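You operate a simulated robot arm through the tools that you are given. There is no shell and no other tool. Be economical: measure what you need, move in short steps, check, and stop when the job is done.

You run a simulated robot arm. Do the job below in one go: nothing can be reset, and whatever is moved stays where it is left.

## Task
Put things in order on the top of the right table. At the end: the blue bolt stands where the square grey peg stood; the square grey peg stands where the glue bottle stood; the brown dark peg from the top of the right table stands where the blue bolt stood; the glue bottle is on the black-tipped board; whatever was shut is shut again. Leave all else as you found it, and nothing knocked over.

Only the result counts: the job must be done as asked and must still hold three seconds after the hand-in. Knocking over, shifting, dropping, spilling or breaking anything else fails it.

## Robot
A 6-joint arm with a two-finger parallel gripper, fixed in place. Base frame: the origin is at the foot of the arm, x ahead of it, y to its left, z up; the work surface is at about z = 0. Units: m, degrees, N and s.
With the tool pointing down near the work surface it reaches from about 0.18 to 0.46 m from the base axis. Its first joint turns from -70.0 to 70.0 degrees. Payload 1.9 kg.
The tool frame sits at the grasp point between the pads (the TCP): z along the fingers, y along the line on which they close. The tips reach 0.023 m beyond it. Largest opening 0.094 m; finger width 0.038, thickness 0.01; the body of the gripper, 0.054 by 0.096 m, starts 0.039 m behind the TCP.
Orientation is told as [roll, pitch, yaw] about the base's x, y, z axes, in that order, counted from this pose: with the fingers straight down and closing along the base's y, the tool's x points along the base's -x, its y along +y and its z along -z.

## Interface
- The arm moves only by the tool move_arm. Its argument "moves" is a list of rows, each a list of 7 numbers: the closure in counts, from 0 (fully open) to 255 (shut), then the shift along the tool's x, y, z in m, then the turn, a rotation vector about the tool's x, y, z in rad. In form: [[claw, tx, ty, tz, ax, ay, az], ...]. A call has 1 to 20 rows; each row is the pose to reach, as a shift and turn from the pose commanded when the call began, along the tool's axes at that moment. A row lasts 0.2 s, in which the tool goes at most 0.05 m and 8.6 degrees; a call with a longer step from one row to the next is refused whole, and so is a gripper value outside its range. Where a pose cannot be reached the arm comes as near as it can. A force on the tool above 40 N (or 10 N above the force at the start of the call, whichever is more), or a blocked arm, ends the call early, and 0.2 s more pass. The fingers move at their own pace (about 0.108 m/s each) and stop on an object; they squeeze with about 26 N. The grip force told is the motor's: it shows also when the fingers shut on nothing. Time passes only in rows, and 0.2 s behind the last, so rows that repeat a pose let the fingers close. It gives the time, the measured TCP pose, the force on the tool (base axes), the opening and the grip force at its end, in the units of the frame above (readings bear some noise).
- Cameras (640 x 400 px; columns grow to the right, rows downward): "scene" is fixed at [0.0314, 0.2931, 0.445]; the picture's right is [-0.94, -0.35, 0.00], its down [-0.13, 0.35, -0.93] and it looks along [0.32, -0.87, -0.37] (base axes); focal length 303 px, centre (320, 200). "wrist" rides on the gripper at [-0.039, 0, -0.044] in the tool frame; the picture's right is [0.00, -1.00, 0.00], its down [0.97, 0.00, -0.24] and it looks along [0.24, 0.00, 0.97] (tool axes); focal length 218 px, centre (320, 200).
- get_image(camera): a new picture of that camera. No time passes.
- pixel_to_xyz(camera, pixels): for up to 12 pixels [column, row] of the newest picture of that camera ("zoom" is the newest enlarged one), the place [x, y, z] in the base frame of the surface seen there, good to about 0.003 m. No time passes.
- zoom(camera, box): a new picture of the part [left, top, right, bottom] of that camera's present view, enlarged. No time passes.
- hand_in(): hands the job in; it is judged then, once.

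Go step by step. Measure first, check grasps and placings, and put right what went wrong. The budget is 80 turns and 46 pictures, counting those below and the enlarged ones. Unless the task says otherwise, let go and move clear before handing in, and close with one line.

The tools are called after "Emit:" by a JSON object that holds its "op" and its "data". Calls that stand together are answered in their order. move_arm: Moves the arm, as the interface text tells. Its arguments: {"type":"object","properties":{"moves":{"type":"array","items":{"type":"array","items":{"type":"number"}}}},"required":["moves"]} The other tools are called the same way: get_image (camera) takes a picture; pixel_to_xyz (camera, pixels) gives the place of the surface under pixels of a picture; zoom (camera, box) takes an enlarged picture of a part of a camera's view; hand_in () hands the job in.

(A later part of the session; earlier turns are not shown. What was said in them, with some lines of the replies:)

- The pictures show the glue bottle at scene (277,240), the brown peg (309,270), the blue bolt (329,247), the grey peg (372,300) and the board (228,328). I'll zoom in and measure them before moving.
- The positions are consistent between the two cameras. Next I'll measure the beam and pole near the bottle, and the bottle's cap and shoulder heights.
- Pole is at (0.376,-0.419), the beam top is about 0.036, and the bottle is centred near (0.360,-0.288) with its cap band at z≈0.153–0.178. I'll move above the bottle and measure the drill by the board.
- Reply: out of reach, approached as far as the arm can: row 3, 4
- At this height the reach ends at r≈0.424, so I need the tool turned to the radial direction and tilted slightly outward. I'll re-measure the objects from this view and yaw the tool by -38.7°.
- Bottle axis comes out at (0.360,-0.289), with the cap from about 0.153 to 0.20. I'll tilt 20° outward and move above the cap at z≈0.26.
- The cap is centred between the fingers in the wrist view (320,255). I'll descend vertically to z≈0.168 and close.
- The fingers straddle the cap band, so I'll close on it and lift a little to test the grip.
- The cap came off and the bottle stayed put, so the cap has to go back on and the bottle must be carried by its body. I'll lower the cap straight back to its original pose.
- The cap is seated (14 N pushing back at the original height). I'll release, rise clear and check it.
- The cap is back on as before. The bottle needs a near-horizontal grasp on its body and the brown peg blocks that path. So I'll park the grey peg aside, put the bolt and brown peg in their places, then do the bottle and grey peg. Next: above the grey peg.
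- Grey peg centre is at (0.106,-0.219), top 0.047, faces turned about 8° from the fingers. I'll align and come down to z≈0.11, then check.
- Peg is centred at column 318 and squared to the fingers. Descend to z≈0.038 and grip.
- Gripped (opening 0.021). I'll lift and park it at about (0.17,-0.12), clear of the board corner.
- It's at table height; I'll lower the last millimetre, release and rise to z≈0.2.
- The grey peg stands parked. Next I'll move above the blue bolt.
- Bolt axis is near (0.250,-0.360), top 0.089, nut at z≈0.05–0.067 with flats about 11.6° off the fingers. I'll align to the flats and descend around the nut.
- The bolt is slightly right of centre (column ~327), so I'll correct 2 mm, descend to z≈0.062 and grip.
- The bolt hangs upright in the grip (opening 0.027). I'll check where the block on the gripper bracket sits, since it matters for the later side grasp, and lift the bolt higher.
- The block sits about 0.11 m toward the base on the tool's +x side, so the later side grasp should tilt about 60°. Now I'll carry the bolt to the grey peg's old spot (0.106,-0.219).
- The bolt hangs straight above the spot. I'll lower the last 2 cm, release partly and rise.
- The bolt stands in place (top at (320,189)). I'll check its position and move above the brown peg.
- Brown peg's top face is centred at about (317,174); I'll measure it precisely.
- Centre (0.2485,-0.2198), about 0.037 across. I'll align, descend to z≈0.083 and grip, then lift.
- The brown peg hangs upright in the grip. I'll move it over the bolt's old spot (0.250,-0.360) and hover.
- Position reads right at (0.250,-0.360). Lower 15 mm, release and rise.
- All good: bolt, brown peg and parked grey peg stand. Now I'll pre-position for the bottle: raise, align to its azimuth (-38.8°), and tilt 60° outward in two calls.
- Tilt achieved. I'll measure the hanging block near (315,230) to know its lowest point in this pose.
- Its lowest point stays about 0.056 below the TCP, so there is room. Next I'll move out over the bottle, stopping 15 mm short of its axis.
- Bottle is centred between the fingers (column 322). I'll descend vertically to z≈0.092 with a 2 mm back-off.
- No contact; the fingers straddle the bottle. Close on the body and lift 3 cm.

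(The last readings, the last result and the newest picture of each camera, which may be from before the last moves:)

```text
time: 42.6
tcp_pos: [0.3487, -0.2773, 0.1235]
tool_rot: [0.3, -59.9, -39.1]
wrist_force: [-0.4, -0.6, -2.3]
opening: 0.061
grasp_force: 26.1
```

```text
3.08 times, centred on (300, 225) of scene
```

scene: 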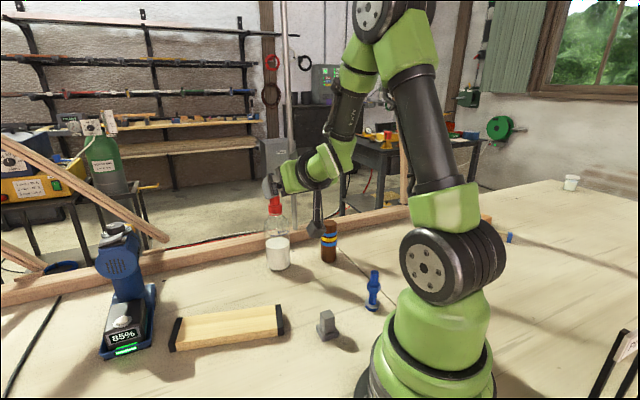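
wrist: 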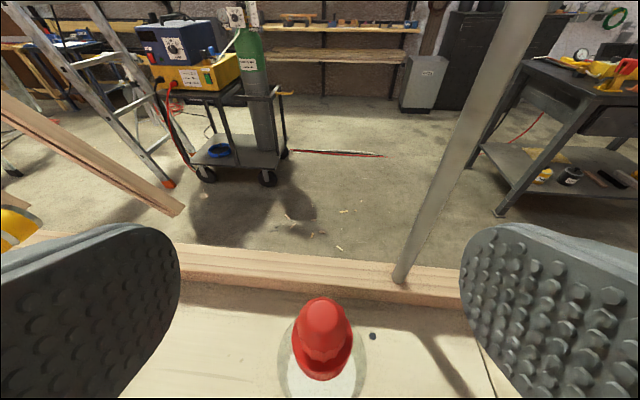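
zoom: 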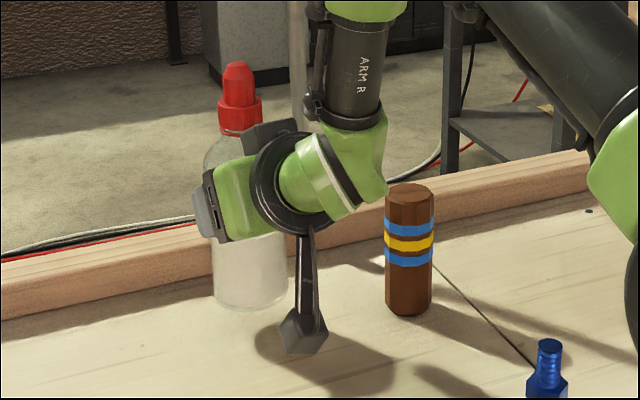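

The bottle lifted upright and capped (opening 0.061). I'll raise it further and swing it over the board centre (0.348,-0.067).

Emit:
{"op": "move_arm", "data": {"moves": [[255, -0.0303, 0, -0.0175, 0, 0, 0], [255, -0.018, 0.0259, -0.0388, -0.071, 0, -0.041], [255, -0.0057, 0.0517, -0.0602, -0.142, 0, -0.082], [255, 0.0067, 0.0776, -0.0815, -0.213, 0, -0.123], [255, 0.019, 0.1035, -0.1028, -0.284, 0, -0.164], [255, 0.0313, 0.1293, -0.1242, -0.355, 0, -0.205], [255, 0.0436, 0.1552, -0.1455, -0.426, 0, -0.246], [255, 0.0436, 0.1552, -0.1455, -0.426, 0, -0.246]]}}

Emit:
{"op": "get_image", "data": {"camera": "scene"}}

```text
time: 44.4
tcp_pos: [0.3296, -0.0647, 0.1572]
tool_rot: [0.2, -60.0, -10.8]
wrist_force: [0.2, -0.5, -2.7]
opening: 0.0608
grasp_force: 26.2
```

```text
9 pictures are left
```

scene: 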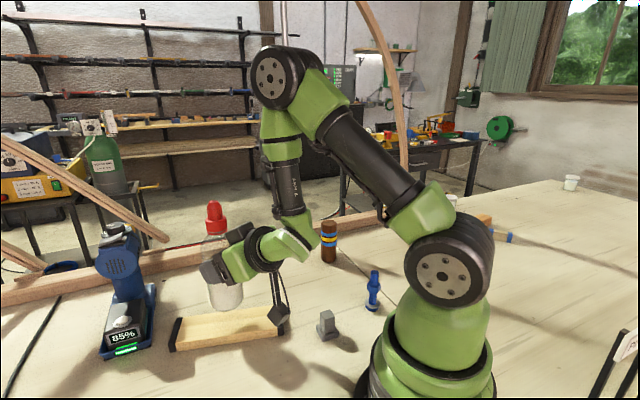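

Bottle axis should be at about (0.345,-0.068), right on the board's centreline. I'll lower it slowly onto the board (TCP z≈0.113).

Emit:
{"op": "move_arm", "data": {"moves": [[255, 0.0173, 0, 0.01, 0, 0, 0], [255, 0.0303, 0, 0.0175, 0, 0, 0], [255, 0.0355, 0, 0.0205, 0, 0, 0], [255, 0.0377, 0, 0.0218, 0, 0, 0], [255, 0.0385, 0, 0.0222, 0, 0, 0], [255, 0.0385, 0, 0.0222, 0, 0, 0]]}}

Emit:
{"op": "zoom", "data": {"camera": "scene", "box": [150, 190, 350, 370]}}

```text
time: 45.8
tcp_pos: [0.3291, -0.0639, 0.1131]
tool_rot: [0.2, -60.2, -10.7]
wrist_force: [-1.1, -0.3, 0.4]
opening: 0.0609
grasp_force: 26.1
```

```text
2.22 times, centred on (250, 280) of scene
```

zoom: 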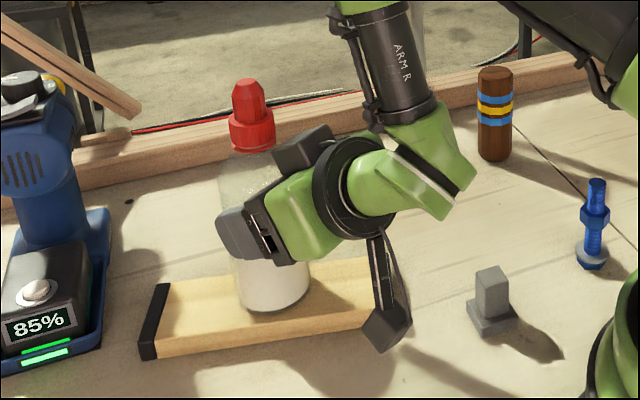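

Weight is off the wrist, so the bottle rests on the board. Release fully and rise straight up.

Emit:
{"op": "move_arm", "data": {"moves": [[200, 0, 0, 0, 0, 0, 0], [120, 0, 0, 0, 0, 0, 0], [40, 0, 0, 0, 0, 0, 0], [0, 0, 0, 0, 0, 0, 0], [0, 0, 0, 0, 0, 0, 0], [0, -0.0173, 0, -0.0118, 0, 0, 0], [0, -0.052, 0, -0.0318, 0, 0, 0], [0, -0.0866, 0, -0.0518, 0, 0, 0], [0, -0.1212, 0, -0.0718, 0, 0, 0], [0, -0.1385, 0, -0.0818, 0, 0, 0]]}}

Emit:
{"op": "get_image", "data": {"camera": "scene"}}

```text
time: 48.0
tcp_pos: [0.3273, -0.0632, 0.2749]
tool_rot: [0.0, -60.1, -10.7]
wrist_force: [0.1, 0.2, 0.5]
opening: 0.094
grasp_force: 0.1
```

```text
7 pictures are left
```

scene: 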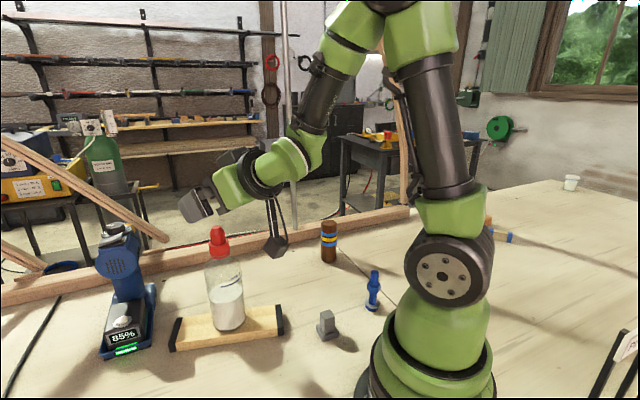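

The bottle stands upright on the board: its lean matches the camera's perspective. I'll back away and untilt, then turn to the grey peg.

Emit:
{"op": "move_arm", "data": {"moves": [[0, 0.0075, 0, -0.013, 0, 0.13, 0], [0, 0.015, 0, -0.026, 0, 0.26, 0], [0, 0.0225, 0, -0.039, 0, 0.39, 0], [0, 0.03, 0, -0.052, 0, 0.52, 0], [0, 0.0375, 0, -0.065, 0, 0.65, 0], [0, 0.045, 0, -0.078, 0, 0.78, 0], [0, 0.0525, 0, -0.091, 0, 0.91, 0], [0, 0.06, 0, -0.1039, 0, 1.047, 0], [0, 0.06, 0, -0.1039, 0, 1.047, 0]]}}

Emit:
{"op": "move_arm", "data": {"moves": [[0, 0.0048, -0.0172, 0.01, 0, 0, 0.1264], [0, 0.0095, -0.0344, 0.03, 0, 0, 0.2528], [0, 0.0143, -0.0516, 0.05, 0, 0, 0.3792], [0, 0.019, -0.0688, 0.075, 0, 0, 0.5056], [0, 0.0238, -0.086, 0.1, 0, 0, 0.632], [0, 0.0238, -0.086, 0.1, 0, 0, 0.632]]}}

Emit:
{"op": "get_image", "data": {"camera": "wrist"}}

Emit:
{"op": "pixel_to_xyz", "data": {"camera": "wrist", "pixels": [[310, 200], [315, 205], [320, 210], [320, 200], [320, 220], [310, 215], [325, 190]]}}

```text
time: 50.0
tcp_pos: [0.209, -0.0422, 0.2733]
tool_rot: [0.2, 0.0, -10.6]
wrist_force: [0.9, -0.4, 0.6]
opening: 0.0936
grasp_force: 0.1
```

```text
time: 51.4
tcp_pos: [0.1715, -0.1225, 0.1731]
tool_rot: [0.1, 0.0, -46.9]
wrist_force: [0.2, -0.2, 0.4]
opening: 0.0942
grasp_force: 0.0
```

```text
6 pictures are left
```

wrist: 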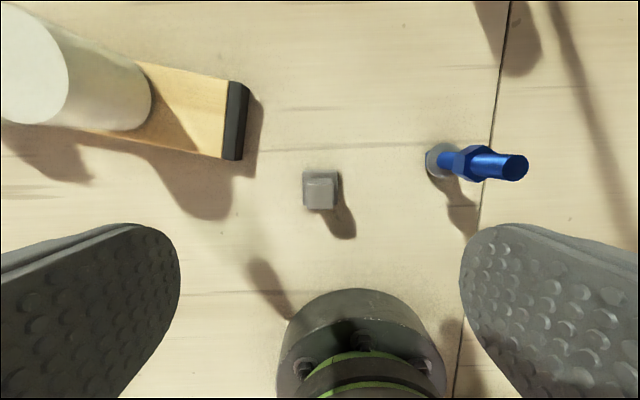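

```text
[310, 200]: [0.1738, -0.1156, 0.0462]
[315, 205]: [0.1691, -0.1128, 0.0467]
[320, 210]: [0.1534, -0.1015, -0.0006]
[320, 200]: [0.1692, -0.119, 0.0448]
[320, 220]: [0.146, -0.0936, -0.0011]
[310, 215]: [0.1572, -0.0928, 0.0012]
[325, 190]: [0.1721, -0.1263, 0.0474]
```

Grey peg is centred under the gripper at about (0.172,-0.122). I'll descend vertically with a partial opening, grip and lift.

Emit:
{"op": "move_arm", "data": {"moves": [[80, 0, 0, 0.04, 0, 0, 0], [80, 0, 0, 0.08, 0, 0, 0], [80, 0, 0, 0.115, 0, 0, 0], [80, 0, 0, 0.1345, 0, 0, 0], [80, 0, 0, 0.1345, 0, 0, 0], [180, 0, 0, 0.1345, 0, 0, 0], [255, 0, 0, 0.1345, 0, 0, 0], [255, 0, 0, 0.1345, 0, 0, 0], [255, 0, 0, 0.1345, 0, 0, 0]]}}

```text
time: 53.4
tcp_pos: [0.1721, -0.1222, 0.0386]
tool_rot: [0.1, 0.0, -46.8]
wrist_force: [-0.6, 0.1, -0.9]
opening: 0.0208
grasp_force: 26.7
```

Gripped (0.0208). Lift and carry toward the bottle's old spot (0.360,-0.289), hovering low to test the reach.

Emit:
{"op": "move_arm", "data": {"moves": [[255, 0, 0, -0.03, 0, 0, 0], [255, 0, 0, -0.06, 0, 0, 0], [255, -0.0417, 0.0038, -0.06, 0, 0, 0], [255, -0.0835, 0.0076, -0.06, 0, 0, 0], [255, -0.1252, 0.0114, -0.06, 0, 0, 0], [255, -0.1669, 0.0152, -0.06, 0, 0, 0], [255, -0.2087, 0.019, -0.06, 0, 0, 0], [255, -0.235, 0.0214, -0.04, 0, 0, 0], [255, -0.2504, 0.0228, -0.02, 0, 0, 0], [255, -0.2504, 0.0228, -0.02, 0, 0, 0]]}}

```text
time: 55.6
tcp_pos: [0.3577, -0.2867, 0.0572]
tool_rot: [0.2, 0.2, -47.0]
wrist_force: [0.2, 0.5, -0.2]
opening: 0.0211
grasp_force: 26.1
```

Reach is fine: TCP is at (0.358,-0.287). I'll nudge 2–3 mm outward and lower to the table.

Emit:
{"op": "move_arm", "data": {"moves": [[255, -0.003, 0, 0.01, 0, 0, 0], [255, -0.003, 0, 0.016, 0, 0, 0], [255, -0.003, 0, 0.0195, 0, 0, 0], [255, -0.003, 0, 0.0195, 0, 0, 0]]}}

Emit:
{"op": "zoom", "data": {"camera": "scene", "box": [210, 180, 370, 300]}}

```text
time: 56.6
tcp_pos: [0.3558, -0.2861, 0.0402]
tool_rot: [0.1, 0.1, -46.8]
wrist_force: [0.1, -0.4, -0.3]
opening: 0.0212
grasp_force: 26.2
out of reach, approached as far as the arm can: row 1, 2, 3, 4
```

```text
3.33 times, centred on (290, 240) of scene
```

zoom: 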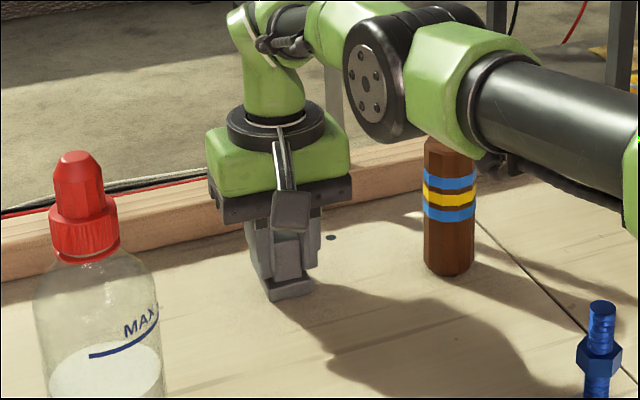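

The arm stops at r≈0.457, about 5 mm short. A 2.3° outward tilt gives the missing reach, and the peg will settle flat on release.

Emit:
{"op": "move_arm", "data": {"moves": [[255, -0.001, 0, -0.003, 0, -0.04, 0], [255, -0.004, 0.001, -0.002, 0, -0.04, 0], [255, -0.004, 0.001, 0.0005, 0, -0.04, 0], [255, -0.004, 0.001, 0.001, 0, -0.04, 0]]}}

```text
time: 57.6
tcp_pos: [0.3593, -0.2885, 0.0395]
tool_rot: [0.1, -2.3, -46.8]
wrist_force: [-0.1, 0.3, 0.0]
opening: 0.0211
grasp_force: 26.3
```

Now at (0.359,-0.2885). Release gently and rise clear.

Emit:
{"op": "move_arm", "data": {"moves": [[255, 0, 0, 0.0008, 0, 0, 0], [220, 0, 0, 0.0008, 0, 0, 0], [150, 0, 0, 0.0008, 0, 0, 0], [80, 0, 0, 0.0008, 0, 0, 0], [80, 0, 0, 0.0008, 0, 0, 0], [80, 0.001, 0, -0.03, 0, 0, 0], [80, 0.005, 0, -0.07, 0, 0, 0], [80, 0.02, 0, -0.11, 0, 0, 0], [80, 0.05, 0, -0.15, 0, 0, 0], [80, 0.09, 0, -0.17, 0, 0, 0], [80, 0.09, 0, -0.17, 0, 0, 0]]}}

Emit:
{"op": "get_image", "data": {"camera": "scene"}}

Emit:
{"op": "get_image", "data": {"camera": "wrist"}}

Emit:
{"op": "pixel_to_xyz", "data": {"camera": "scene", "pixels": [[276, 252], [276, 262], [229, 325], [217, 235], [329, 225], [329, 255], [374, 275], [374, 300]]}}

```text
time: 60.0
tcp_pos: [0.292, -0.218, 0.2065]
tool_rot: [0.2, -2.3, -46.8]
wrist_force: [0.2, 0.0, -0.8]
opening: 0.0644
grasp_force: 0.1
```

```text
4 pictures are left
```

scene: 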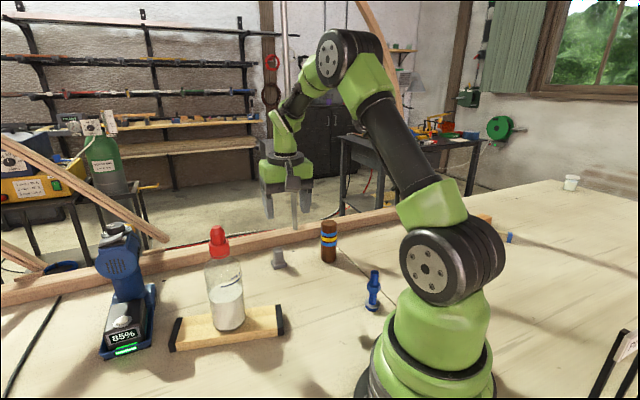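

```text
3 pictures are left
```

wrist: 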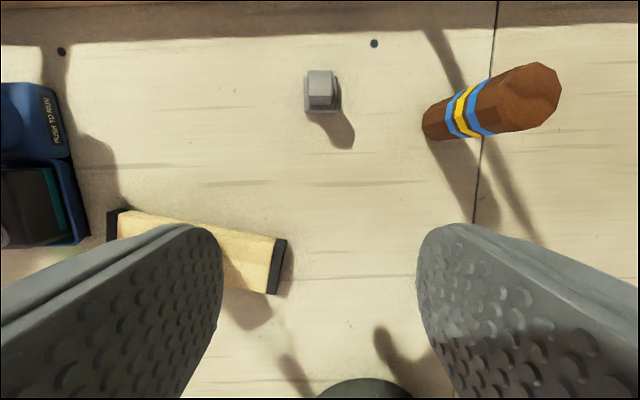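

```text
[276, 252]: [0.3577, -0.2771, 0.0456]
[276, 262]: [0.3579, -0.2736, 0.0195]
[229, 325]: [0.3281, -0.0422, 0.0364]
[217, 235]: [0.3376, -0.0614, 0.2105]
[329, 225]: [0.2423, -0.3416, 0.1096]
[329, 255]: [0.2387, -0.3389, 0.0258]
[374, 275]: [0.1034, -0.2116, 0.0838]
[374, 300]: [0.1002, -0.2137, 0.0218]
```

All four items stand where they should. One close look at the bottle, cap and board before handing in.

Emit:
{"op": "zoom", "data": {"camera": "scene", "box": [160, 210, 310, 360]}}

```text
2.67 times, centred on (235, 285) of scene
```

zoom: 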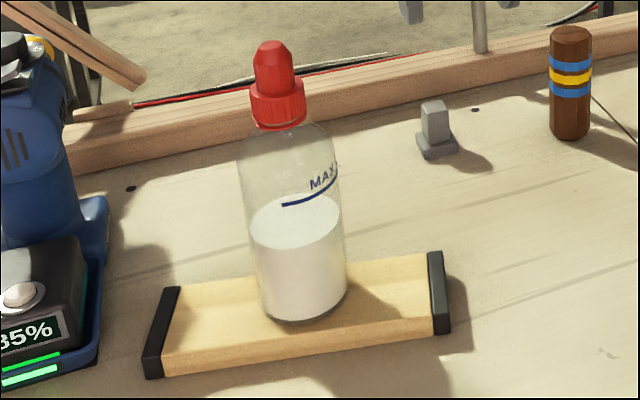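

The bottle stands capped in the middle of the board, and nothing is knocked over. The gripper is clear, so I'm handing in.

Emit:
{"op": "hand_in", "data": {}}

```text
The job is handed in.
```

The job is handed in: the bolt, grey peg and brown peg stand in their new places to within a few millimetres. The glue bottle is on the black-tipped board with its cap back on; the cap had come off when I first gripped it.
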